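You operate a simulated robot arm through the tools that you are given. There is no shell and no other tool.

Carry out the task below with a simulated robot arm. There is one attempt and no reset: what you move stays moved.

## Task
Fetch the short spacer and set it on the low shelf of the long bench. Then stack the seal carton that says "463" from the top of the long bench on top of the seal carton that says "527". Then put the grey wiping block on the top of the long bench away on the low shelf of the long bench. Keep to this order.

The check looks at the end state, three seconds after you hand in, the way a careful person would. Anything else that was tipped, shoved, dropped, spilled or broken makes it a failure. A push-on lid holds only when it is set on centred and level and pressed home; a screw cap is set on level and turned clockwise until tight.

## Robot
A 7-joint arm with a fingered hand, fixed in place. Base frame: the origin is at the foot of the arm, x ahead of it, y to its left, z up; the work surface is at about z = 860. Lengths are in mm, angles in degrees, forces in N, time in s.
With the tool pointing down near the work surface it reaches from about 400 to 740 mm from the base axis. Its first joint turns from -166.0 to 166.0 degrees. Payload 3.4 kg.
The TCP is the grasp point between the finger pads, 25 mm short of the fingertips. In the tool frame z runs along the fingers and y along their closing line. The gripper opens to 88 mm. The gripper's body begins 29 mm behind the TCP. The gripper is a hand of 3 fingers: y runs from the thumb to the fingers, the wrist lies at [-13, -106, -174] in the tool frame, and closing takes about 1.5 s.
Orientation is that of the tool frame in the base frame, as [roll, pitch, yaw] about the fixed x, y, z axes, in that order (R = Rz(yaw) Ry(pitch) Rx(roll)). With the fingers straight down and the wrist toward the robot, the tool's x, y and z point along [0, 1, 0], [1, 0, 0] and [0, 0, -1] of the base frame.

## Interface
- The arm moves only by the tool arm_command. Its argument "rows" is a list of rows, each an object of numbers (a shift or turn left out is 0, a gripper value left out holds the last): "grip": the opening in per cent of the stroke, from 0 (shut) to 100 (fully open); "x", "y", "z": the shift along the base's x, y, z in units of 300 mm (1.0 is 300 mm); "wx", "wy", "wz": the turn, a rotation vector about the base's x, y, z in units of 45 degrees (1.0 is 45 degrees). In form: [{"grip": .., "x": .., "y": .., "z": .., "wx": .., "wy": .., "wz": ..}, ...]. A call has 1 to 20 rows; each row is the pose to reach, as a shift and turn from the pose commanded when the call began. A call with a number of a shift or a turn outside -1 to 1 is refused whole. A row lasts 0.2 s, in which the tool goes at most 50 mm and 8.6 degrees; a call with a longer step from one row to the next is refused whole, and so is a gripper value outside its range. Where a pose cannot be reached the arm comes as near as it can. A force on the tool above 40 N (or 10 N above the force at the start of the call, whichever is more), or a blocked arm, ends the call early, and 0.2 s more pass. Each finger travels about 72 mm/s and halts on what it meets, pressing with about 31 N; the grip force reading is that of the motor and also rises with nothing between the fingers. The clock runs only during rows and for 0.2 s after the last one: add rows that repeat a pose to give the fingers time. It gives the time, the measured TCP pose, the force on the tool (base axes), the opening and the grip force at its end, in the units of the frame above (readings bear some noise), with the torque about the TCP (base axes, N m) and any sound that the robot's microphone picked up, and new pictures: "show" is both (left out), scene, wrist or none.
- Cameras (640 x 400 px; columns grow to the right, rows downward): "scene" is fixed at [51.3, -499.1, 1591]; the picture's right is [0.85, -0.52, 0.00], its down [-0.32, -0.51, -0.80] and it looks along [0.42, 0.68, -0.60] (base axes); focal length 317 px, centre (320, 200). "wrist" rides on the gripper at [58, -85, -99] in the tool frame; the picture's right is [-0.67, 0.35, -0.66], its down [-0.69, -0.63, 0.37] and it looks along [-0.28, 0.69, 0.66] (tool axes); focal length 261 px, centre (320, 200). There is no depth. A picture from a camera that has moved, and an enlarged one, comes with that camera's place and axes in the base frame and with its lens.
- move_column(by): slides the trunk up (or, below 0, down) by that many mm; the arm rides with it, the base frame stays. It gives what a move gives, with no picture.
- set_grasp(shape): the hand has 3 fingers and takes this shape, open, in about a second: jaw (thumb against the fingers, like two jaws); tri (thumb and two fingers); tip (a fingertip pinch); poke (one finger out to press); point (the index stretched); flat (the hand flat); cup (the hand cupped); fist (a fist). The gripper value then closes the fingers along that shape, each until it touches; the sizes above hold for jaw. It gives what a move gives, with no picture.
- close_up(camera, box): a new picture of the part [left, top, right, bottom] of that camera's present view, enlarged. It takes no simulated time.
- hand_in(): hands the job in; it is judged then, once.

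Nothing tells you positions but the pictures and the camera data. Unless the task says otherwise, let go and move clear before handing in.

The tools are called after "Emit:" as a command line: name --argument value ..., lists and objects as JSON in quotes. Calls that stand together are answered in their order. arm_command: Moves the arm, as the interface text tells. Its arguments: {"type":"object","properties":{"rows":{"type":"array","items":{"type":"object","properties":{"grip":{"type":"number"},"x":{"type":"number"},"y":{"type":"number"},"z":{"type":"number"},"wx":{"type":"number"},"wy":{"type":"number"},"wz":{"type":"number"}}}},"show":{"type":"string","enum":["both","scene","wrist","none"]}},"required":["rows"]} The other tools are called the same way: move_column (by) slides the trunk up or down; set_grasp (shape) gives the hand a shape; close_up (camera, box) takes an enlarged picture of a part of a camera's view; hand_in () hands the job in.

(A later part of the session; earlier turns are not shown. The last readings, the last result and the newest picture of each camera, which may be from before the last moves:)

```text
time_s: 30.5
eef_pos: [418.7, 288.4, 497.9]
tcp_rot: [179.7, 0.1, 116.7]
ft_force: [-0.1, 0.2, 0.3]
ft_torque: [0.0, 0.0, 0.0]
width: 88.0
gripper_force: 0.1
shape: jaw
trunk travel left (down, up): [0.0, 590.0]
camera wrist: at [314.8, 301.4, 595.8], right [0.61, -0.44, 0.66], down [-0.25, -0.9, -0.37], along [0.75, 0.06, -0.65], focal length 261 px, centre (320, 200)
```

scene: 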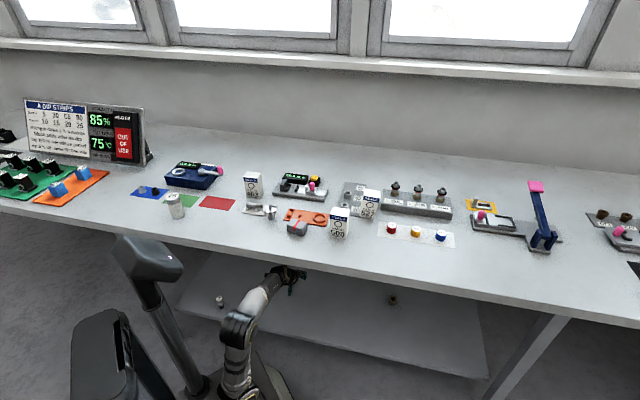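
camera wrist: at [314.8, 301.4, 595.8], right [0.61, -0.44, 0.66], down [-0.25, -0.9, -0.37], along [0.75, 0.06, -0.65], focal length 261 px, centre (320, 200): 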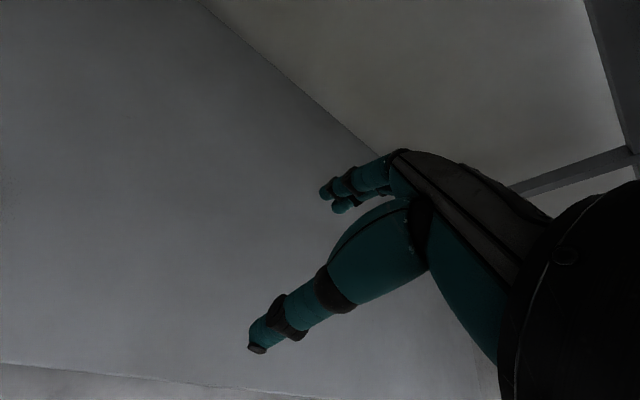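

The hand fits under the bench and over the shelf. I'll descend to check reach and feel for the shelf height with a light touch on an empty spot.

Emit:
arm_command --rows '[{"z": -0.15}, {"z": -0.3}, {"z": -0.45}, {"z": -0.6}, {"z": -0.7}, {"z": -0.76}]' --show "both"

```text
time_s: 31.9
eef_pos: [419.2, 283.6, 269.9]
tcp_rot: [179.6, 0.3, 116.8]
ft_force: [-0.1, -0.7, 0.4]
ft_torque: [0.0, 0.01, 0.03]
width: 87.8
gripper_force: 0.0
shape: jaw
trunk travel left (down, up): [0.0, 590.0]
camera wrist: at [315.9, 296.5, 367.8], right [0.61, -0.44, 0.66], down [-0.25, -0.9, -0.37], along [0.75, 0.06, -0.65], focal length 261 px, centre (320, 200)
```

scene: 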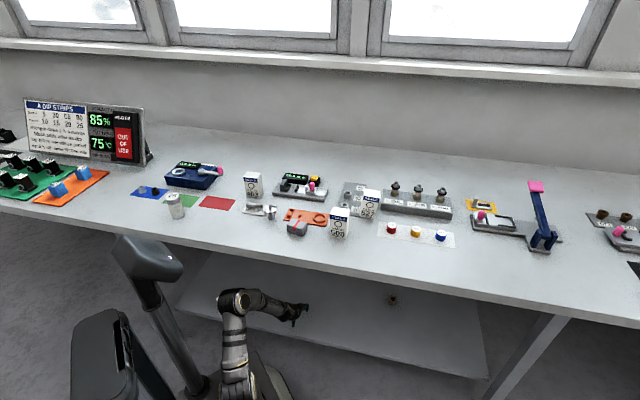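
wrist: 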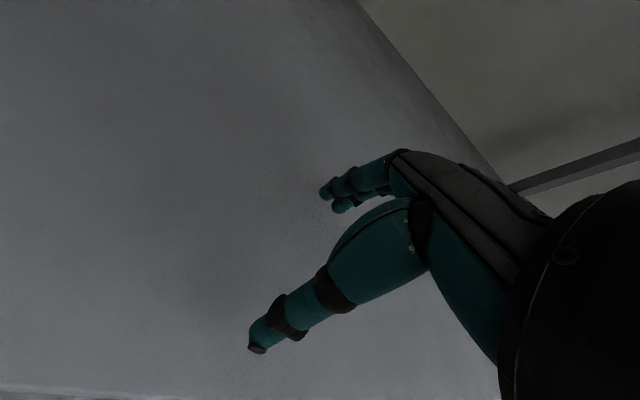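

No contact yet at TCP z≈270. I'll inch down in small steps.

Emit:
arm_command --rows '[{"z": -0.005}, {"z": -0.01}, {"z": -0.015}, {"z": -0.02}, {"z": -0.025}, {"z": -0.03}, {"z": -0.035}, {"z": -0.04}, {"z": -0.045}, {"z": -0.05}, {"z": -0.055}, {"z": -0.06}]' --show "none"

```text
time_s: 34.5
eef_pos: [418.8, 285.3, 252.2]
tcp_rot: [179.6, 0.1, 116.8]
ft_force: [0.5, -0.8, 0.0]
ft_torque: [0.03, 0.01, 0.01]
width: 87.5
gripper_force: 0.0
shape: jaw
trunk travel left (down, up): [0.0, 590.0]
```

Emit:
arm_command --rows '[{"z": -0.004}, {"z": -0.008}, {"z": -0.012}, {"z": -0.016}, {"z": -0.02}, {"z": -0.024}, {"z": -0.028}, {"z": -0.032}, {"z": -0.036}, {"z": -0.04}]' --show "none"

```text
time_s: 36.1
eef_pos: [421.5, 286.3, 247.0]
tcp_rot: [178.7, -0.2, 116.6]
ft_force: [-5.3, -4.8, 27.2]
ft_torque: [0.2, -1.01, -0.12]
width: 85.0
gripper_force: 0.1
shape: jaw
trunk travel left (down, up): [0.0, 590.0]
stopped in row 8: the force on the tool passed its limit at 42 N (the readings are from after the stop); the commanded pose is now the measured one
```

Contact at about TCP z≈248, so the shelf top is at about z≈223. I'll lift, retreat the same way, and raise the trunk again to fetch the spacer.

Emit:
arm_command --rows '[{"z": 0.03}, {"z": 0.15, "wx": -0.017, "wy": 0.024}, {"z": 0.3, "wx": -0.017, "wy": 0.024}, {"z": 0.45, "wx": -0.017, "wy": 0.024}, {"z": 0.6, "wx": -0.017, "wy": 0.024}, {"z": 0.75, "wx": -0.017, "wy": 0.024}, {"z": 0.83, "wx": -0.017, "wy": 0.024}]' --show "none"

Emit:
arm_command --rows '[{"x": -0.01, "y": -0.13, "wz": -0.1}, {"x": -0.03, "y": -0.27, "wz": -0.2}, {"x": -0.05, "y": -0.41, "wz": -0.3}, {"x": -0.08, "y": -0.55, "wz": -0.4}, {"x": -0.1, "y": -0.69, "wz": -0.5}, {"x": -0.13, "y": -0.83, "wz": -0.6}]' --show "none"

Emit:
arm_command --rows '[{"x": -0.03, "y": -0.05, "wz": -0.17}, {"x": -0.06, "y": -0.1, "wz": -0.34}, {"x": -0.09, "y": -0.15, "wz": -0.51}, {"x": -0.12, "y": -0.2, "wz": -0.68}, {"x": -0.16, "y": -0.25, "wz": -0.84}, {"x": -0.2, "y": -0.3, "wz": -1.0}]' --show "none"

Emit:
arm_command --rows '[{"z": 0.15, "x": -0.01}, {"z": 0.3, "x": -0.02}, {"z": 0.45, "x": -0.03}, {"z": 0.6, "x": -0.03}]' --show "scene"

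```text
time_s: 37.8
eef_pos: [420.2, 284.5, 498.3]
tcp_rot: [-179.4, 0.2, 116.8]
ft_force: [0.3, 0.0, -0.1]
ft_torque: [-0.01, 0.01, -0.02]
width: 88.1
gripper_force: 0.1
shape: jaw
trunk travel left (down, up): [0.0, 590.0]
```

```text
time_s: 39.1
eef_pos: [382.0, 36.5, 494.2]
tcp_rot: [-179.5, 0.2, 89.8]
ft_force: [-0.2, 0.0, 0.0]
ft_torque: [0.03, -0.03, -0.02]
width: 87.7
gripper_force: 0.1
shape: jaw
trunk travel left (down, up): [0.0, 590.0]
```

```text
time_s: 40.5
eef_pos: [324.6, -51.8, 498.6]
tcp_rot: [-179.3, 0.3, 44.4]
ft_force: [1.3, 0.2, 0.2]
ft_torque: [-0.02, 0.01, -0.01]
width: 88.1
gripper_force: 0.0
shape: jaw
out of reach, approached as far as the arm can: row 6
trunk travel left (down, up): [0.0, 590.0]
```

```text
time_s: 41.5
eef_pos: [317.4, -54.4, 674.4]
tcp_rot: [-179.1, 0.3, 44.6]
ft_force: [0.2, -0.4, 0.1]
ft_torque: [-0.02, -0.05, 0.02]
width: 87.9
gripper_force: 0.1
shape: jaw
trunk travel left (down, up): [0.0, 590.0]
```

scene: 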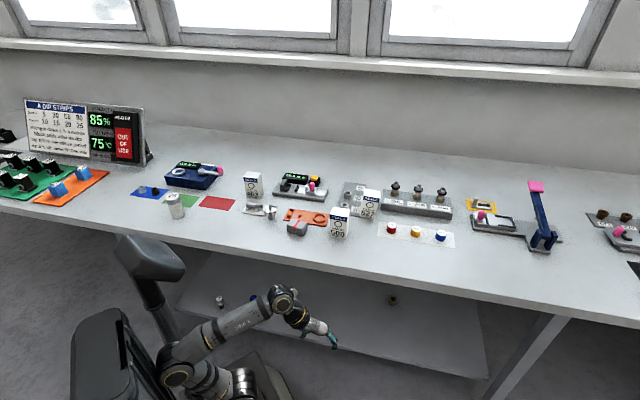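

The bench is unobstructed from the scene camera now, so I'll take a few precise close-ups for measuring before raising the trunk.

Emit:
close_up --camera "scene" --box '[232, 160, 296, 200]'

Emit:
close_up --camera "scene" --box '[280, 200, 344, 240]'

Emit:
close_up --camera "scene" --box '[326, 180, 390, 240]'

Emit:
close_up --camera "scene" --box '[170, 240, 330, 340]'

Emit:
move_column --by 300

Emit:
move_column --by 225

```text
10.00 times, centred on (264, 180) of scene
camera zoom: at [51.3, -499.1, 1591.0], right [0.85, -0.52, 0.0], down [-0.32, -0.51, -0.8], along [0.42, 0.68, -0.6], focal length 3166 px, centre (880, 400)
```

zoom: 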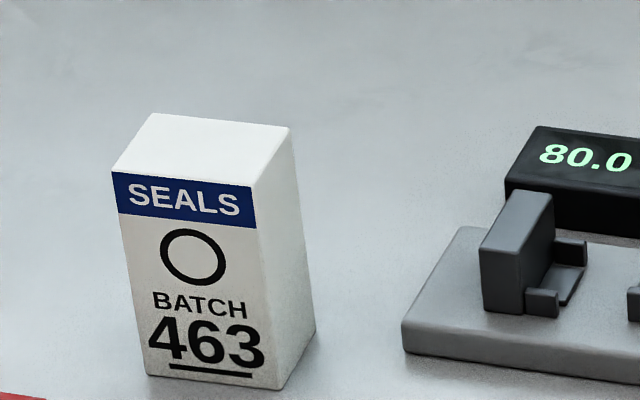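

```text
10.00 times, centred on (312, 220) of scene
camera zoom: at [51.3, -499.1, 1591.0], right [0.85, -0.52, 0.0], down [-0.32, -0.51, -0.8], along [0.42, 0.68, -0.6], focal length 3166 px, centre (400, 0)
```

zoom: 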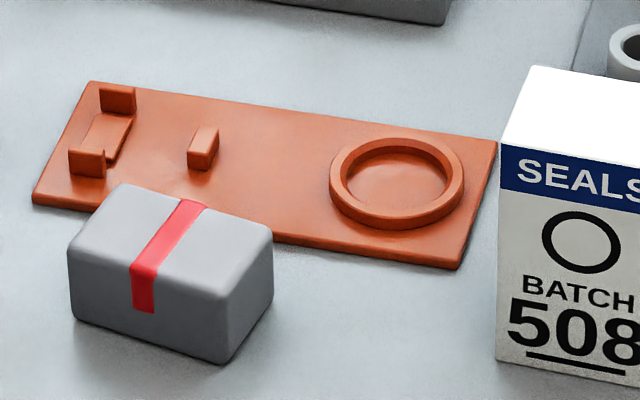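

```text
6.67 times, centred on (358, 210) of scene
camera zoom: at [51.3, -499.1, 1591.0], right [0.85, -0.52, 0.0], down [-0.32, -0.51, -0.8], along [0.42, 0.68, -0.6], focal length 2111 px, centre (67, 133)
```

zoom: 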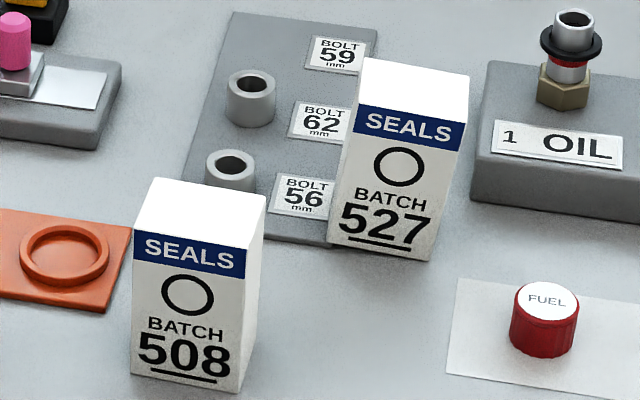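

```text
4.00 times, centred on (250, 290) of scene
camera zoom: at [51.3, -499.1, 1591.0], right [0.85, -0.52, 0.0], down [-0.32, -0.51, -0.8], along [0.42, 0.68, -0.6], focal length 1266 px, centre (600, -160)
```

zoom: 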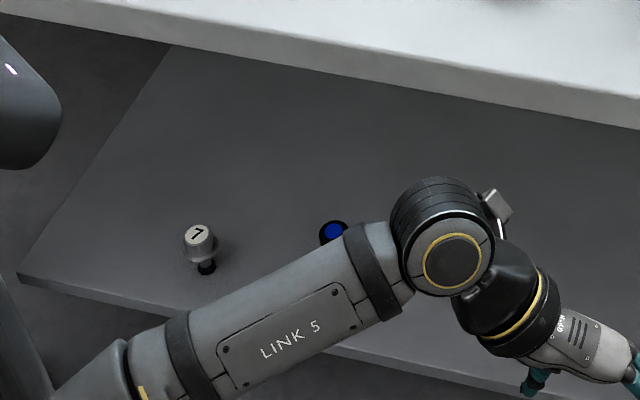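

```text
time_s: 44.5
eef_pos: [314.8, -53.3, 977.8]
tcp_rot: [-179.4, 0.2, 44.7]
ft_force: [-0.3, 0.0, 0.0]
ft_torque: [-0.01, 0.02, -0.04]
width: 88.1
gripper_force: 0.0
shape: jaw
trunk travel left (down, up): [-300.0, 290.0]
```

```text
time_s: 46.9
eef_pos: [315.6, -53.7, 1202.3]
tcp_rot: [-179.4, 0.2, 44.7]
ft_force: [0.2, -0.9, -0.4]
ft_torque: [0.0, -0.01, 0.0]
width: 88.1
gripper_force: 0.1
shape: jaw
trunk travel left (down, up): [-525.0, 65.0]
```

The trunk is back at its original height. Cartons measure about 53×42×94 mm, the grey block about 56×38×27 mm, and the short tube stands near (601, 231). I'll move above the rack with the hand turned to yaw 90.

Emit:
arm_command --rows '[{"x": 0.06, "y": 0.12, "wx": -0.006, "wy": -0.013, "wz": 0.14}, {"x": 0.13, "y": 0.24, "wx": -0.006, "wy": -0.013, "wz": 0.29}, {"x": 0.19, "y": 0.36, "z": -0.03, "wx": -0.006, "wy": -0.013, "wz": 0.43}, {"x": 0.25, "y": 0.48, "z": -0.06, "wx": -0.006, "wy": -0.013, "wz": 0.57}, {"x": 0.32, "y": 0.6, "z": -0.1, "wx": -0.006, "wy": -0.013, "wz": 0.72}, {"x": 0.38, "y": 0.72, "z": -0.13, "wx": -0.006, "wy": -0.013, "wz": 0.86}, {"x": 0.447, "y": 0.847, "z": -0.173, "wx": -0.006, "wy": -0.013, "wz": 1.0}]' --show "none"

Emit:
arm_command --rows '[{"x": 0.12, "y": 0.03, "z": -0.07, "grip": 62}, {"x": 0.24, "y": 0.06, "z": -0.14}, {"x": 0.36, "y": 0.08, "z": -0.22}, {"x": 0.44, "y": 0.1, "z": -0.32}, {"x": 0.5, "y": 0.1, "z": -0.42}]' --show "both"

```text
time_s: 48.5
eef_pos: [446.8, 201.2, 1149.9]
tcp_rot: [180.0, 0.2, 89.8]
ft_force: [-0.1, 0.1, 0.4]
ft_torque: [-0.01, 0.05, 0.01]
width: 88.0
gripper_force: 0.1
shape: jaw
trunk travel left (down, up): [-525.0, 65.0]
```

```text
time_s: 49.7
eef_pos: [599.8, 230.6, 1026.2]
tcp_rot: [179.9, 0.3, 89.7]
ft_force: [0.2, 0.0, -0.5]
ft_torque: [0.02, 0.0, 0.03]
width: 55.1
gripper_force: 0.1
shape: jaw
trunk travel left (down, up): [-525.0, 65.0]
camera wrist: at [514.9, 288.5, 1124.2], right [0.34, -0.67, 0.66], down [-0.63, -0.68, -0.36], along [0.69, -0.29, -0.66], focal length 261 px, centre (320, 200)
```

scene: 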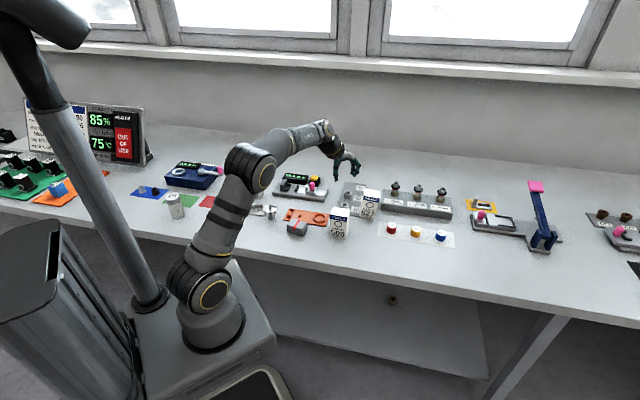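
wrist: 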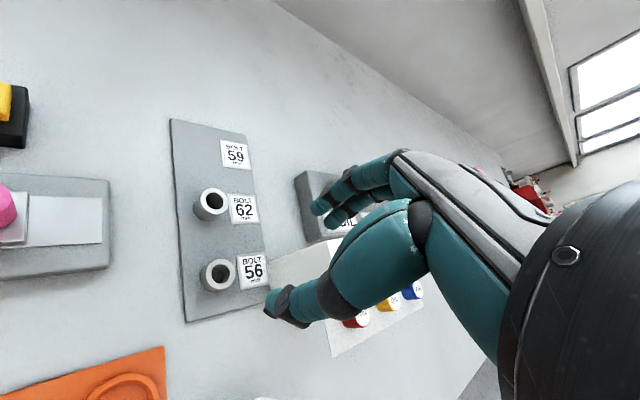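

The tube beside 56 appears slightly beyond the point below the grasp centre. I'll zoom to measure precisely.

Emit:
close_up --camera "wrist" --box '[160, 170, 320, 330]'

Emit:
close_up --camera "scene" --box '[310, 140, 390, 190]'

```text
2.50 times, centred on (240, 250) of wrist
camera zoom: at [514.9, 288.5, 1124.2], right [0.34, -0.67, 0.66], down [-0.63, -0.68, -0.36], along [0.69, -0.29, -0.66], focal length 652 px, centre (520, 75)
```

zoom: 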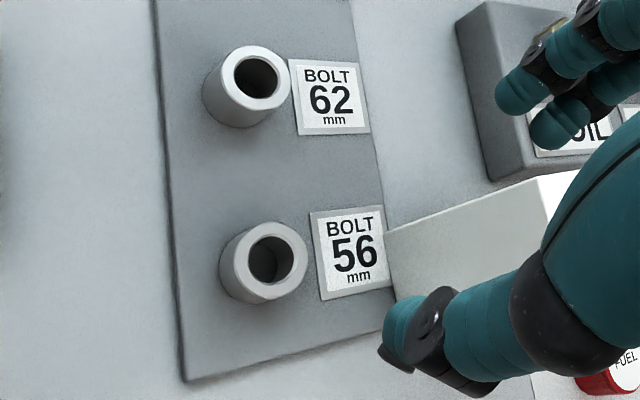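

```text
8.00 times, centred on (350, 165) of scene
camera zoom: at [51.3, -499.1, 1591.0], right [0.85, -0.52, 0.0], down [-0.32, -0.51, -0.8], along [0.42, 0.68, -0.6], focal length 2533 px, centre (80, 480)
```

zoom: 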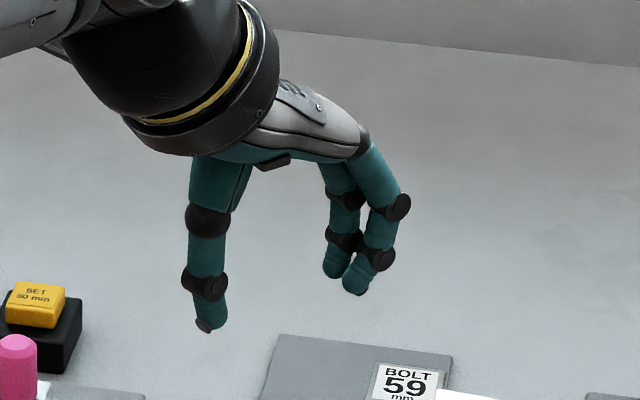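

The short tube is at about (606, 235). I'll correct by a few mm and descend to just above it, then re-check.

Emit:
arm_command --rows '[{"x": 0.02, "y": 0.015, "z": -0.08}, {"x": 0.02, "y": 0.015, "z": -0.16}, {"x": 0.02, "y": 0.015, "z": -0.24}, {"x": 0.02, "y": 0.015, "z": -0.31}, {"x": 0.02, "y": 0.015, "z": -0.31}]' --show "both"

Emit:
close_up --camera "wrist" --box '[180, 170, 340, 330]'

Emit:
close_up --camera "scene" --box '[310, 160, 390, 210]'

```text
time_s: 50.9
eef_pos: [605.8, 237.0, 932.6]
tcp_rot: [179.9, 0.2, 89.7]
ft_force: [0.2, 0.5, 0.3]
ft_torque: [-0.02, 0.0, 0.01]
width: 55.1
gripper_force: 0.2
shape: jaw
trunk travel left (down, up): [-525.0, 65.0]
camera wrist: at [520.5, 294.3, 1030.5], right [0.34, -0.67, 0.66], down [-0.63, -0.68, -0.36], along [0.69, -0.29, -0.66], focal length 261 px, centre (320, 200)
```

scene: 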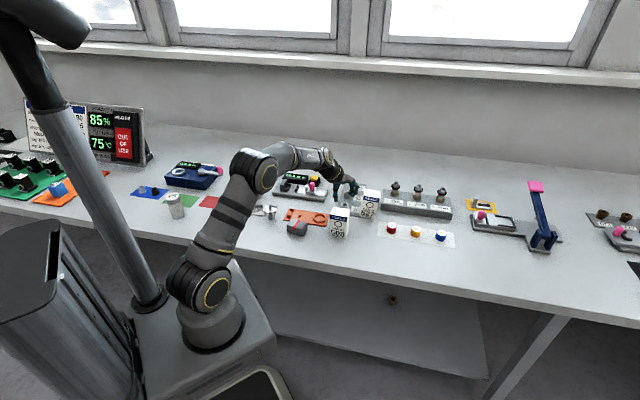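
wrist: 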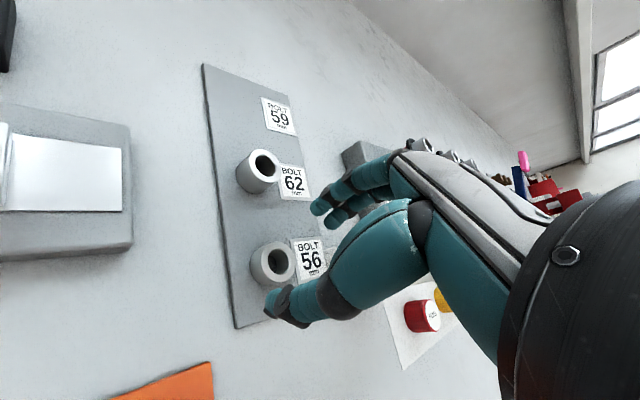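

```text
2.50 times, centred on (260, 250) of wrist
camera zoom: at [520.5, 294.3, 1030.5], right [0.34, -0.67, 0.66], down [-0.63, -0.68, -0.36], along [0.69, -0.29, -0.66], focal length 652 px, centre (470, 75)
```

zoom: 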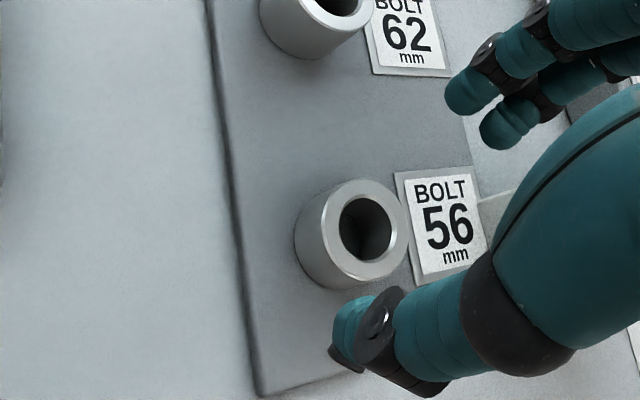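

```text
8.00 times, centred on (350, 185) of scene
camera zoom: at [51.3, -499.1, 1591.0], right [0.85, -0.52, 0.0], down [-0.32, -0.51, -0.8], along [0.42, 0.68, -0.6], focal length 2533 px, centre (80, 320)
```

zoom: 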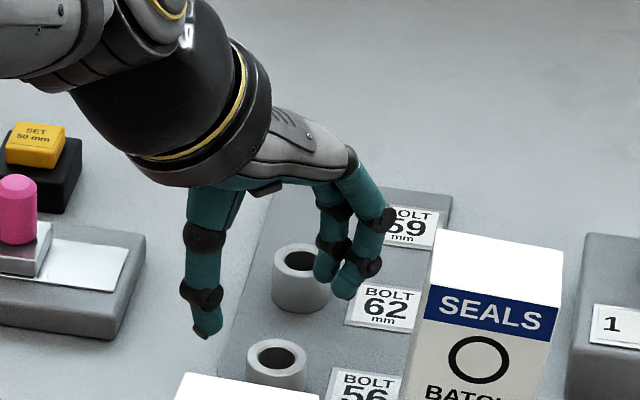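

The tube is centred under the grasp point. I'll descend to about z 900 and then inch down while watching force.

Emit:
arm_command --rows '[{"z": -0.03}, {"z": -0.06}, {"z": -0.09}, {"z": -0.105}, {"z": -0.11}, {"z": -0.115}, {"z": -0.115}]' --show "both"

Emit:
close_up --camera "wrist" --box '[220, 170, 380, 330]'

Emit:
close_up --camera "scene" --box '[310, 170, 390, 220]'

```text
time_s: 52.5
eef_pos: [605.6, 236.2, 896.9]
tcp_rot: [179.9, 0.2, 89.8]
ft_force: [0.1, -0.9, 1.2]
ft_torque: [0.0, 0.01, 0.03]
width: 54.8
gripper_force: 0.1
shape: jaw
trunk travel left (down, up): [-525.0, 65.0]
camera wrist: at [520.8, 292.9, 995.2], right [0.34, -0.67, 0.66], down [-0.63, -0.68, -0.36], along [0.69, -0.29, -0.66], focal length 261 px, centre (320, 200)
```

scene: 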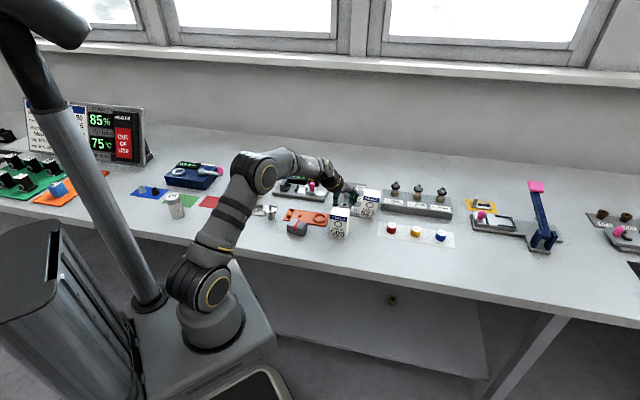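
wrist: 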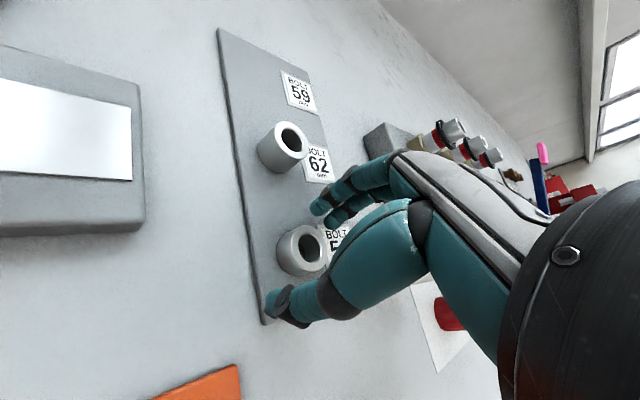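

```text
2.50 times, centred on (300, 250) of wrist
camera zoom: at [520.8, 292.9, 995.2], right [0.34, -0.67, 0.66], down [-0.63, -0.68, -0.36], along [0.69, -0.29, -0.66], focal length 652 px, centre (370, 75)
```

zoom: 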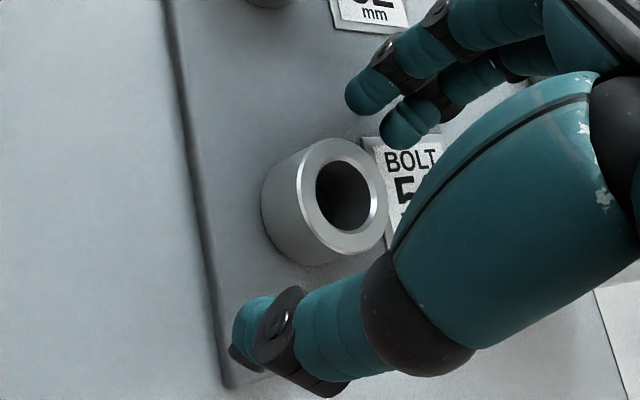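

```text
8.00 times, centred on (350, 195) of scene
camera zoom: at [51.3, -499.1, 1591.0], right [0.85, -0.52, 0.0], down [-0.32, -0.51, -0.8], along [0.42, 0.68, -0.6], focal length 2533 px, centre (80, 240)
```

zoom: 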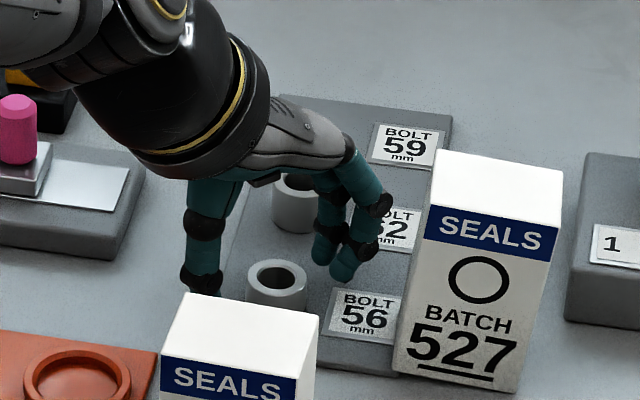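

Fingers straddle the short tube well. I'll lower 2 mm more and close on it.

Emit:
arm_command --rows '[{"z": -0.006}, {"z": -0.006, "grip": 10}, {"z": -0.006}, {"z": -0.006}, {"z": -0.006}, {"z": -0.006}, {"z": -0.006}, {"z": -0.006}, {"z": -0.006}]' --show "both"

Emit:
close_up --camera "wrist" --box '[220, 170, 380, 330]'

Emit:
close_up --camera "scene" --box '[310, 170, 390, 220]'

```text
time_s: 54.5
eef_pos: [606.3, 235.2, 894.9]
tcp_rot: [179.9, 0.3, 89.7]
ft_force: [-0.9, 0.2, 0.8]
ft_torque: [0.03, 0.01, -0.02]
width: 19.5
gripper_force: 30.8
shape: jaw
trunk travel left (down, up): [-525.0, 65.0]
camera wrist: at [520.8, 293.4, 993.4], right [0.34, -0.67, 0.66], down [-0.63, -0.68, -0.36], along [0.69, -0.29, -0.66], focal length 261 px, centre (320, 200)
```

scene: 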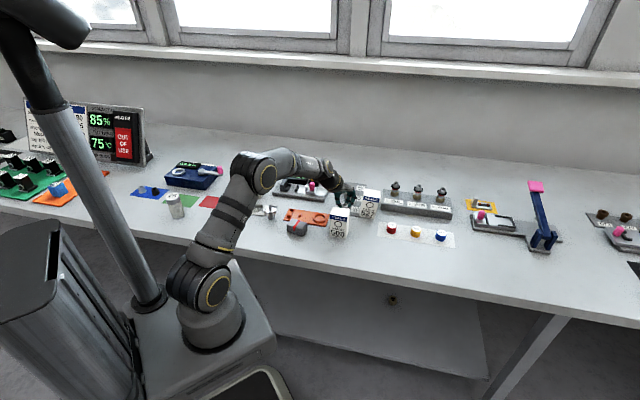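
wrist: 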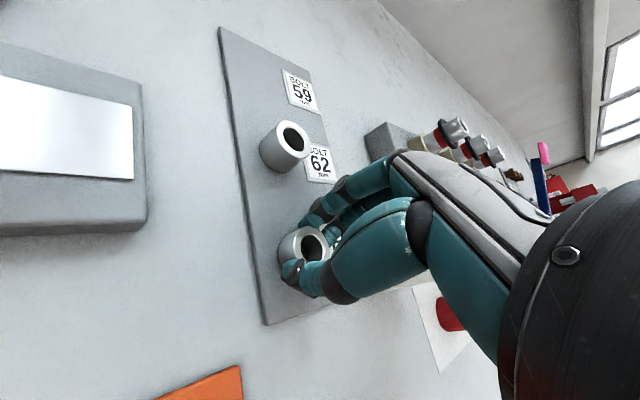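

```text
2.50 times, centred on (300, 250) of wrist
camera zoom: at [520.8, 293.4, 993.4], right [0.34, -0.67, 0.66], down [-0.63, -0.68, -0.36], along [0.69, -0.29, -0.66], focal length 652 px, centre (370, 75)
```

zoom: 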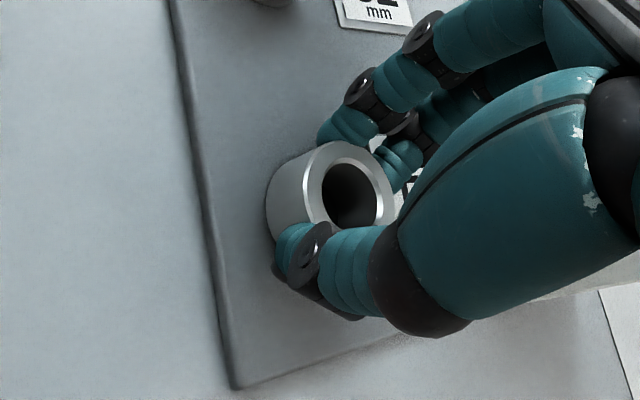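

```text
8.00 times, centred on (350, 195) of scene
camera zoom: at [51.3, -499.1, 1591.0], right [0.85, -0.52, 0.0], down [-0.32, -0.51, -0.8], along [0.42, 0.68, -0.6], focal length 2533 px, centre (80, 240)
```

zoom: 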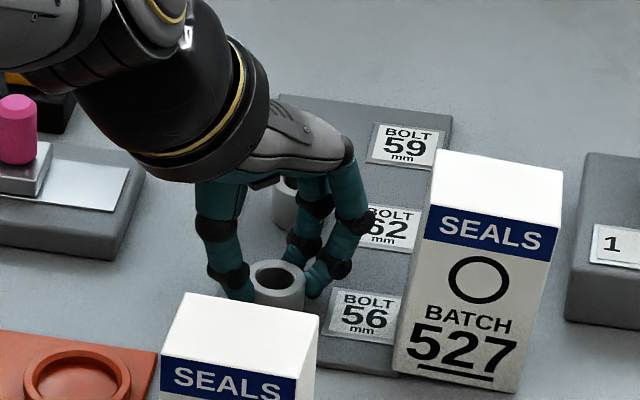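

The fingers closed on the tube (30.8 N). I'll lift slowly and verify it comes along.

Emit:
arm_command --rows '[{"z": 0.01}, {"z": 0.02}, {"z": 0.04}, {"z": 0.07}, {"z": 0.1}, {"z": 0.1}]' --show "both"

Emit:
close_up --camera "wrist" --box '[220, 170, 380, 330]'

Emit:
close_up --camera "scene" --box '[310, 165, 390, 215]'

```text
time_s: 55.9
eef_pos: [603.5, 235.2, 925.9]
tcp_rot: [180.0, 0.2, 89.7]
ft_force: [-0.5, 1.0, -0.5]
ft_torque: [0.01, -0.01, -0.01]
width: 19.9
gripper_force: 30.9
shape: jaw
trunk travel left (down, up): [-525.0, 65.0]
camera wrist: at [519.3, 293.1, 1024.2], right [0.34, -0.67, 0.66], down [-0.63, -0.68, -0.36], along [0.69, -0.29, -0.66], focal length 261 px, centre (320, 200)
```

scene: 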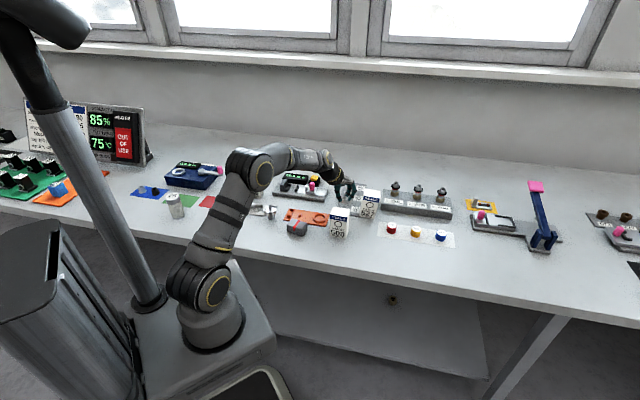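
wrist: 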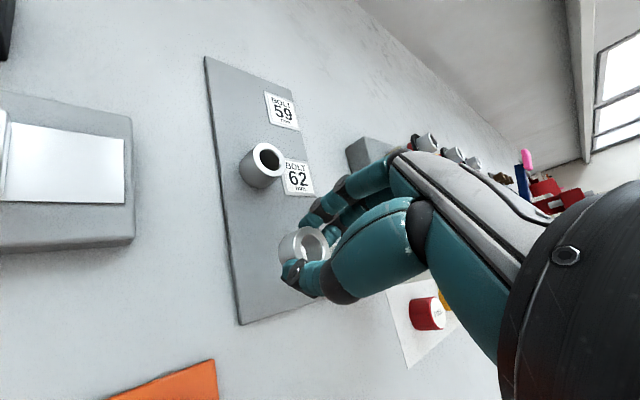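

```text
2.50 times, centred on (300, 250) of wrist
camera zoom: at [519.3, 293.1, 1024.2], right [0.34, -0.67, 0.66], down [-0.63, -0.68, -0.36], along [0.69, -0.29, -0.66], focal length 652 px, centre (370, 75)
```

zoom: 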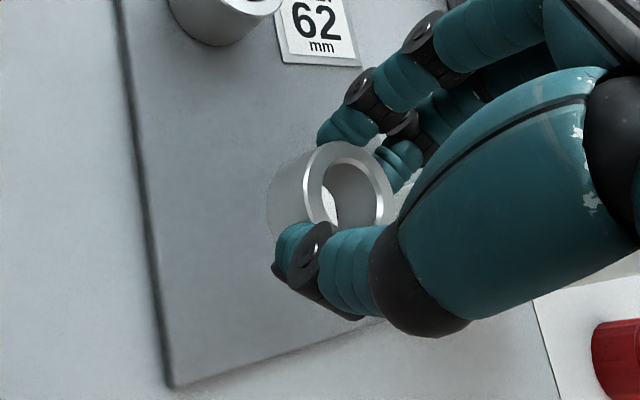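

```text
8.00 times, centred on (350, 190) of scene
camera zoom: at [51.3, -499.1, 1591.0], right [0.85, -0.52, 0.0], down [-0.32, -0.51, -0.8], along [0.42, 0.68, -0.6], focal length 2533 px, centre (80, 280)
```

zoom: 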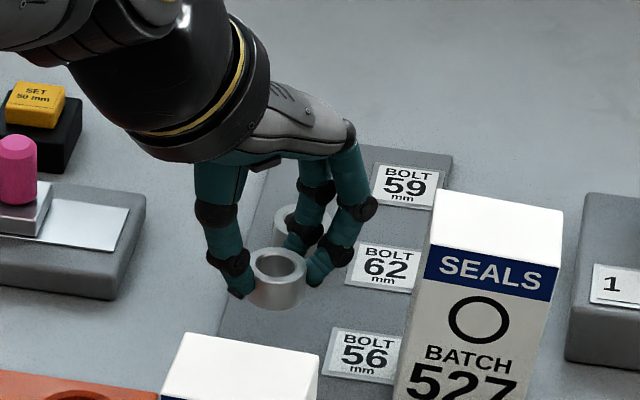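

The short spacer is held securely. I'll carry it back over the gap in front of the bench by the reverse path.

Emit:
arm_command --rows '[{"z": 0.12}, {"z": 0.24}, {"z": 0.36}, {"z": 0.48}, {"x": -0.1, "z": 0.56}, {"x": -0.22, "z": 0.64}, {"x": -0.34, "y": -0.03, "z": 0.7}, {"x": -0.46, "y": -0.06, "z": 0.75}, {"x": -0.52, "y": -0.1, "z": 0.75}]' --show "none"

Emit:
arm_command --rows '[{"x": -0.07, "y": -0.12, "z": 0.03, "wz": -0.14}, {"x": -0.13, "y": -0.24, "z": 0.06, "wz": -0.29}, {"x": -0.2, "y": -0.37, "z": 0.09, "wz": -0.43}, {"x": -0.26, "y": -0.49, "z": 0.12, "wz": -0.57}, {"x": -0.32, "y": -0.61, "z": 0.15, "wz": -0.72}, {"x": -0.38, "y": -0.73, "z": 0.17, "wz": -0.86}, {"x": -0.447, "y": -0.847, "z": 0.18, "wz": -1.0}, {"x": -0.447, "y": -0.847, "z": 0.18, "wz": -1.0}]' --show "both"

```text
time_s: 57.9
eef_pos: [450.5, 205.8, 1152.5]
tcp_rot: [179.9, 0.2, 89.7]
ft_force: [0.2, -0.3, -0.6]
ft_torque: [0.0, -0.03, 0.02]
width: 19.7
gripper_force: 31.0
shape: jaw
trunk travel left (down, up): [-525.0, 65.0]
```

```text
time_s: 59.7
eef_pos: [319.0, -49.7, 1202.8]
tcp_rot: [180.0, 0.3, 44.6]
ft_force: [0.2, -0.3, 0.0]
ft_torque: [0.01, -0.04, -0.03]
width: 19.7
gripper_force: 31.2
shape: jaw
trunk travel left (down, up): [-525.0, 65.0]
camera wrist: at [299.9, 50.6, 1300.7], right [-0.23, -0.72, 0.66], down [-0.93, -0.04, -0.36], along [0.28, -0.7, -0.66], focal length 261 px, centre (320, 200)
```

scene: 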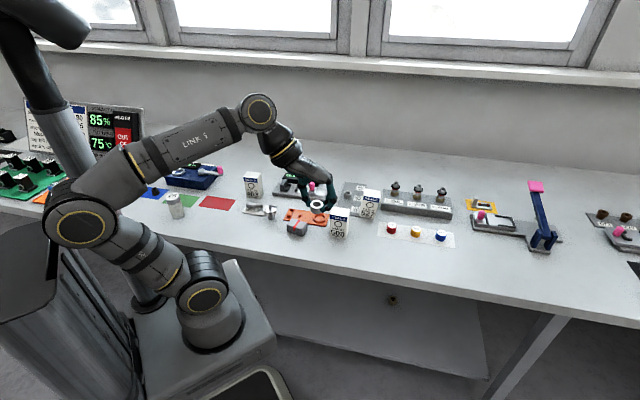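
wrist: 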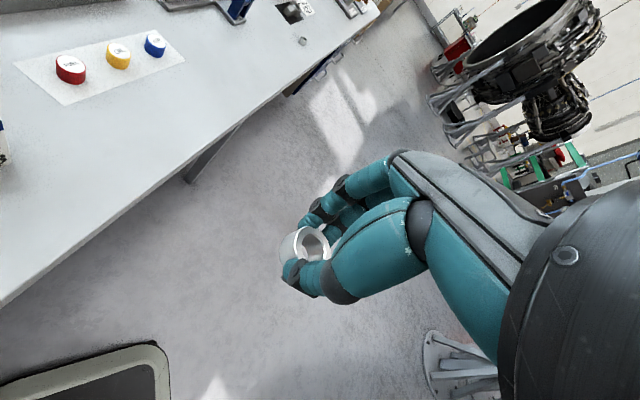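

Spacer is in hand in the gap; lowering the trunk fully now.

Emit:
move_column --by -300

Emit:
move_column --by -225

Emit:
arm_command --rows '[{"z": -0.15}, {"z": -0.3}, {"z": -0.45}, {"x": 0.02, "z": -0.58}]' --show "both"

```text
time_s: 62.7
eef_pos: [318.8, -49.4, 902.0]
tcp_rot: [179.9, 0.2, 44.8]
ft_force: [-0.5, 0.7, -0.4]
ft_torque: [-0.02, 0.0, 0.01]
width: 19.8
gripper_force: 31.2
shape: jaw
trunk travel left (down, up): [-225.0, 365.0]
```

```text
time_s: 65.1
eef_pos: [319.5, -48.1, 677.3]
tcp_rot: [179.9, 0.2, 44.7]
ft_force: [0.3, 0.7, -1.3]
ft_torque: [-0.02, 0.03, 0.0]
width: 19.5
gripper_force: 30.8
shape: jaw
trunk travel left (down, up): [0.0, 590.0]
```

```text
time_s: 66.1
eef_pos: [325.1, -52.7, 506.7]
tcp_rot: [179.9, 0.2, 44.3]
ft_force: [0.3, -0.4, -0.4]
ft_torque: [0.01, -0.02, 0.0]
width: 19.0
gripper_force: 31.1
shape: jaw
trunk travel left (down, up): [0.0, 590.0]
camera wrist: at [305.8, 48.6, 604.9], right [-0.23, -0.72, 0.66], down [-0.93, -0.03, -0.37], along [0.28, -0.7, -0.66], focal length 261 px, centre (320, 200)
```

scene: 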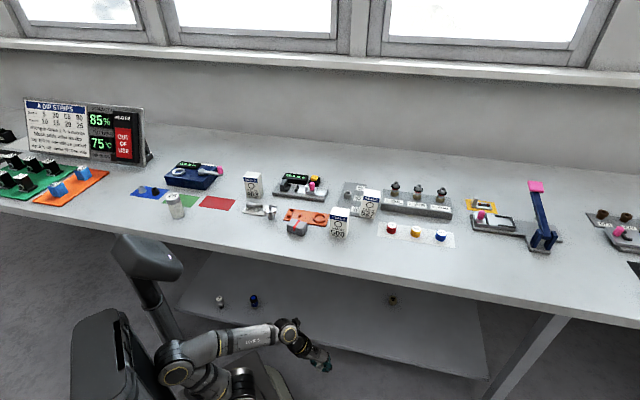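
wrist: 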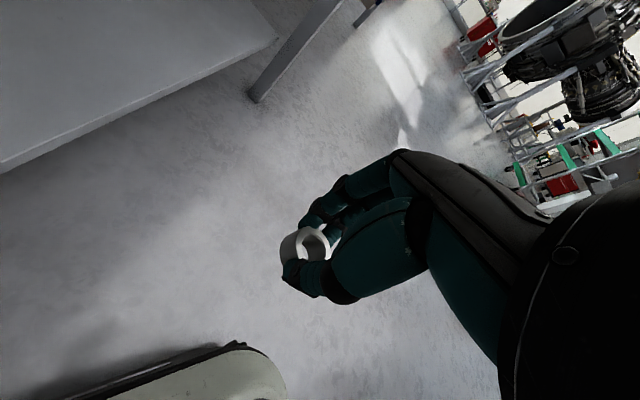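

Now moving in under the bench toward the shelf spot near (470, 240).

Emit:
arm_command --rows '[{"x": 0.03, "y": 0.05, "wz": 0.17}, {"x": 0.06, "y": 0.1, "wz": 0.34}, {"x": 0.09, "y": 0.15, "wz": 0.51}, {"x": 0.12, "y": 0.2, "wz": 0.68}, {"x": 0.15, "y": 0.25, "wz": 0.84}, {"x": 0.19, "y": 0.3, "wz": 1.0}]' --show "none"

Emit:
arm_command --rows '[{"x": 0.05, "y": 0.12, "wz": 0.08}, {"x": 0.1, "y": 0.24, "wz": 0.16}, {"x": 0.15, "y": 0.36, "wz": 0.24}, {"x": 0.2, "y": 0.48, "wz": 0.32}, {"x": 0.25, "y": 0.59, "wz": 0.4}, {"x": 0.29, "y": 0.68, "wz": 0.48}, {"x": 0.29, "y": 0.68, "z": -0.14, "wz": 0.48}, {"x": 0.29, "y": 0.68, "z": -0.28, "wz": 0.48}, {"x": 0.29, "y": 0.68, "z": -0.42, "wz": 0.48}, {"x": 0.29, "y": 0.68, "z": -0.56, "wz": 0.48}, {"x": 0.29, "y": 0.68, "z": -0.68, "wz": 0.48}, {"x": 0.29, "y": 0.68, "z": -0.72, "wz": 0.48}]' --show "both"

```text
time_s: 67.5
eef_pos: [383.0, 42.6, 505.5]
tcp_rot: [179.9, 0.2, 89.8]
ft_force: [0.8, -0.4, 0.0]
ft_torque: [-0.01, -0.01, 0.02]
width: 19.6
gripper_force: 30.7
shape: jaw
trunk travel left (down, up): [0.0, 590.0]
```

```text
time_s: 70.1
eef_pos: [467.0, 243.9, 287.6]
tcp_rot: [179.9, 0.4, 111.3]
ft_force: [0.0, -0.2, 0.5]
ft_torque: [-0.01, -0.01, 0.0]
width: 19.3
gripper_force: 31.2
shape: jaw
trunk travel left (down, up): [0.0, 590.0]
camera wrist: at [366.7, 266.2, 384.8], right [0.57, -0.49, 0.66], down [-0.34, -0.87, -0.36], along [0.75, -0.02, -0.66], focal length 261 px, centre (320, 200)
```

scene: 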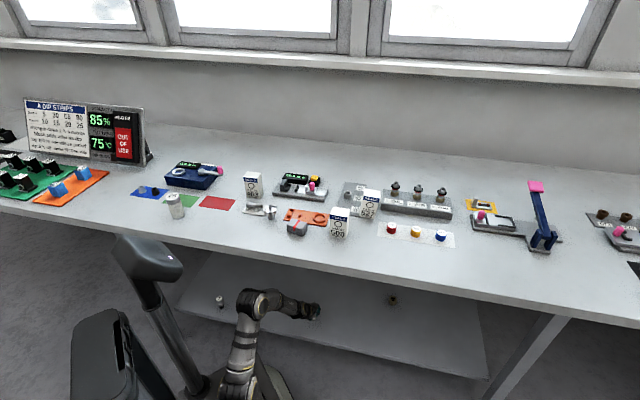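
wrist: 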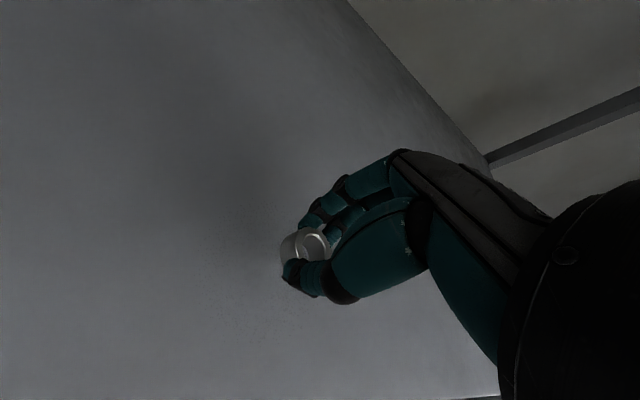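

Shelf spot is clear. Descending close, then inching down until I feel contact.

Emit:
arm_command --rows '[{"z": -0.04}, {"z": -0.07}, {"z": -0.09}, {"z": -0.1}, {"z": -0.1}]' --show "none"

Emit:
arm_command --rows '[{"z": -0.003}, {"z": -0.006}, {"z": -0.009}, {"z": -0.012}, {"z": -0.012}]' --show "none"

```text
time_s: 71.3
eef_pos: [467.9, 244.3, 256.0]
tcp_rot: [180.0, 0.2, 111.3]
ft_force: [-1.1, -0.8, -0.3]
ft_torque: [-0.02, 0.02, -0.01]
width: 19.5
gripper_force: 30.9
shape: jaw
trunk travel left (down, up): [0.0, 590.0]
```

```text
time_s: 72.5
eef_pos: [468.5, 244.7, 254.1]
tcp_rot: [179.9, 0.2, 111.3]
ft_force: [-1.1, 0.0, 6.5]
ft_torque: [0.02, -0.05, 0.01]
width: 19.4
gripper_force: 31.0
shape: jaw
trunk travel left (down, up): [0.0, 590.0]
```

Contact force 6.5 N with no torque: the spacer sits flat on the shelf. Opening the fingers and lifting away.

Emit:
arm_command --rows '[{"grip": 30}, {"grip": 45}, {"grip": 60}, {"grip": 65}, {"grip": 65}]' --show "wrist"

Emit:
arm_command --rows '[{"z": 0.02}, {"z": 0.06}, {"z": 0.12}, {"z": 0.2}, {"z": 0.3}]' --show "both"

Emit:
close_up --camera "wrist" --box '[160, 170, 320, 330]'

```text
time_s: 73.7
eef_pos: [468.2, 245.1, 255.7]
tcp_rot: [179.9, 0.2, 111.3]
ft_force: [-0.5, -0.1, 0.0]
ft_torque: [-0.04, -0.01, 0.0]
width: 56.7
gripper_force: 0.0
shape: jaw
trunk travel left (down, up): [0.0, 590.0]
camera wrist: at [368.2, 266.8, 351.9], right [0.57, -0.5, 0.66], down [-0.34, -0.87, -0.36], along [0.75, -0.02, -0.66], focal length 261 px, centre (320, 200)
```

wrist: 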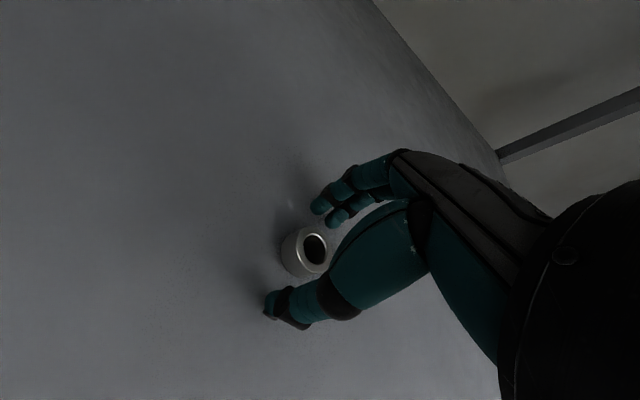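

```text
time_s: 74.9
eef_pos: [466.5, 242.5, 343.7]
tcp_rot: [-179.9, 0.3, 111.3]
ft_force: [0.1, -0.1, -0.4]
ft_torque: [-0.04, -0.02, 0.01]
width: 57.0
gripper_force: 0.0
shape: jaw
trunk travel left (down, up): [0.0, 590.0]
camera wrist: at [367.2, 264.9, 442.7], right [0.57, -0.5, 0.66], down [-0.34, -0.87, -0.36], along [0.75, -0.02, -0.66], focal length 261 px, centre (320, 200)
```

scene: 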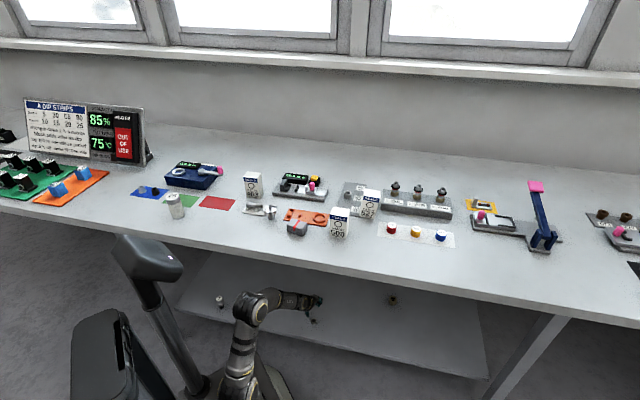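
wrist: 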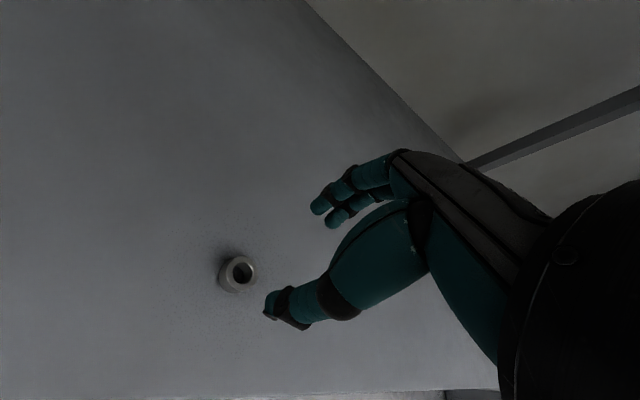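

```text
2.50 times, centred on (240, 250) of wrist
camera zoom: at [367.2, 264.9, 442.7], right [0.57, -0.5, 0.66], down [-0.34, -0.87, -0.36], along [0.75, -0.02, -0.66], focal length 652 px, centre (520, 75)
```

zoom: 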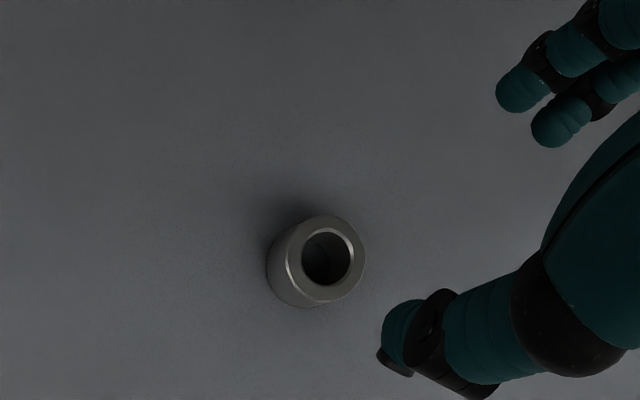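

The spacer stands upright on the low shelf. Now I retreat by the same path and raise the trunk for the carton.

Emit:
arm_command --rows '[{"z": 0.15}, {"z": 0.3}, {"z": 0.45}, {"z": 0.54}, {"x": -0.05, "y": -0.12, "z": 0.54, "wz": -0.08}, {"x": -0.1, "y": -0.24, "z": 0.54, "wz": -0.16}, {"x": -0.15, "y": -0.36, "z": 0.54, "wz": -0.24}, {"x": -0.2, "y": -0.48, "z": 0.54, "wz": -0.32}, {"x": -0.25, "y": -0.59, "z": 0.54, "wz": -0.4}, {"x": -0.28, "y": -0.67, "z": 0.54, "wz": -0.48}]' --show "none"

Emit:
arm_command --rows '[{"x": -0.03, "y": -0.05, "wz": -0.17}, {"x": -0.06, "y": -0.1, "wz": -0.34}, {"x": -0.09, "y": -0.15, "wz": -0.51}, {"x": -0.12, "y": -0.2, "wz": -0.68}, {"x": -0.15, "y": -0.25, "wz": -0.84}, {"x": -0.18, "y": -0.3, "wz": -1.0}, {"x": -0.18, "y": -0.3, "z": 0.14, "wz": -1.0}, {"x": -0.2, "y": -0.3, "z": 0.28, "wz": -1.0}, {"x": -0.2, "y": -0.3, "z": 0.42, "wz": -1.0}, {"x": -0.2, "y": -0.3, "z": 0.56, "wz": -1.0}]' --show "scene"

```text
time_s: 77.1
eef_pos: [385.8, 44.6, 506.6]
tcp_rot: [179.9, 0.3, 89.7]
ft_force: [0.8, -0.7, 0.3]
ft_torque: [0.0, 0.01, -0.04]
width: 57.0
gripper_force: 0.1
shape: jaw
trunk travel left (down, up): [0.0, 590.0]
```

```text
time_s: 79.3
eef_pos: [327.3, -47.3, 674.9]
tcp_rot: [179.7, 0.2, 44.7]
ft_force: [-0.8, -0.3, -0.4]
ft_torque: [-0.01, -0.01, -0.03]
width: 56.9
gripper_force: 0.1
shape: jaw
trunk travel left (down, up): [0.0, 590.0]
```

scene: 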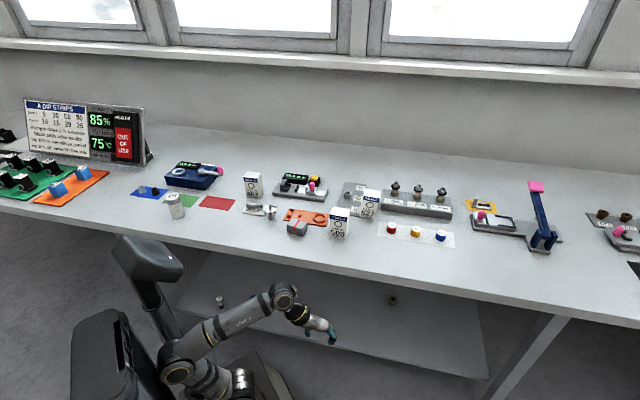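

Raising the trunk back, then moving over the 463 carton with the hand turned so the fingers close on its front and back faces.

Emit:
move_column --by 300

Emit:
move_column --by 225

Emit:
arm_command --rows '[{"x": 0.04, "y": 0.12, "wz": 0.14, "grip": 95}, {"x": 0.08, "y": 0.24, "wz": 0.29}, {"x": 0.12, "y": 0.36, "wz": 0.43}, {"x": 0.15, "y": 0.48, "wz": 0.57}, {"x": 0.18, "y": 0.6, "wz": 0.72}, {"x": 0.2, "y": 0.71, "wz": 0.86}, {"x": 0.2, "y": 0.82, "wz": 1.0}]' --show "none"

Emit:
arm_command --rows '[{"x": -0.02, "y": 0.12, "wz": 0.14}, {"x": -0.05, "y": 0.24, "wz": 0.29}, {"x": -0.08, "y": 0.36, "wz": 0.43}, {"x": -0.11, "y": 0.48, "wz": 0.57}, {"x": -0.14, "y": 0.6, "z": -0.04, "wz": 0.72}, {"x": -0.17, "y": 0.72, "z": -0.1, "wz": 0.86}, {"x": -0.2, "y": 0.84, "z": -0.18, "wz": 1.0}]' --show "both"

```text
time_s: 82.3
eef_pos: [327.4, -47.4, 973.9]
tcp_rot: [179.9, 0.1, 44.8]
ft_force: [0.7, 0.1, -0.7]
ft_torque: [0.01, -0.02, 0.04]
width: 56.7
gripper_force: 0.0
shape: jaw
trunk travel left (down, up): [-300.0, 290.0]
```

```text
time_s: 84.7
eef_pos: [327.3, -47.2, 1199.0]
tcp_rot: [179.9, 0.2, 44.7]
ft_force: [0.1, -0.1, 0.1]
ft_torque: [0.01, -0.03, 0.0]
width: 56.9
gripper_force: 0.1
shape: jaw
trunk travel left (down, up): [-525.0, 65.0]
```

```text
time_s: 86.3
eef_pos: [387.1, 203.1, 1199.2]
tcp_rot: [179.9, 0.2, 89.8]
ft_force: [0.0, 0.2, 0.5]
ft_torque: [0.03, 0.01, -0.01]
width: 83.4
gripper_force: 0.1
shape: jaw
trunk travel left (down, up): [-525.0, 65.0]
```

```text
time_s: 87.9
eef_pos: [328.3, 448.9, 1141.5]
tcp_rot: [180.0, 0.3, 134.8]
ft_force: [-0.6, 0.2, 0.2]
ft_torque: [0.04, -0.01, 0.02]
width: 83.4
gripper_force: 0.0
shape: jaw
trunk travel left (down, up): [-525.0, 65.0]
camera wrist: at [227.0, 430.1, 1240.0], right [0.72, -0.23, 0.66], down [0.04, -0.93, -0.36], along [0.7, 0.29, -0.66], focal length 261 px, centre (320, 200)
```

scene: 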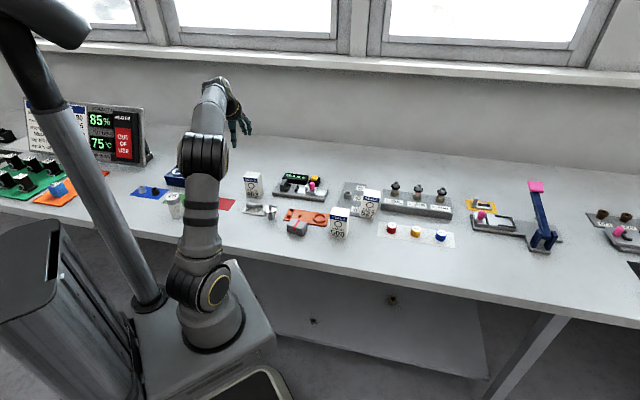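
wrist: 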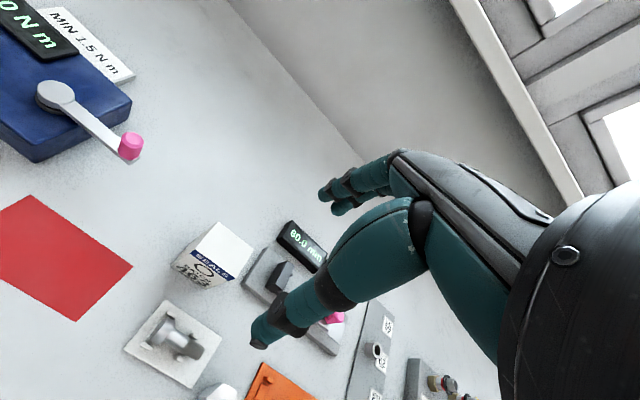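

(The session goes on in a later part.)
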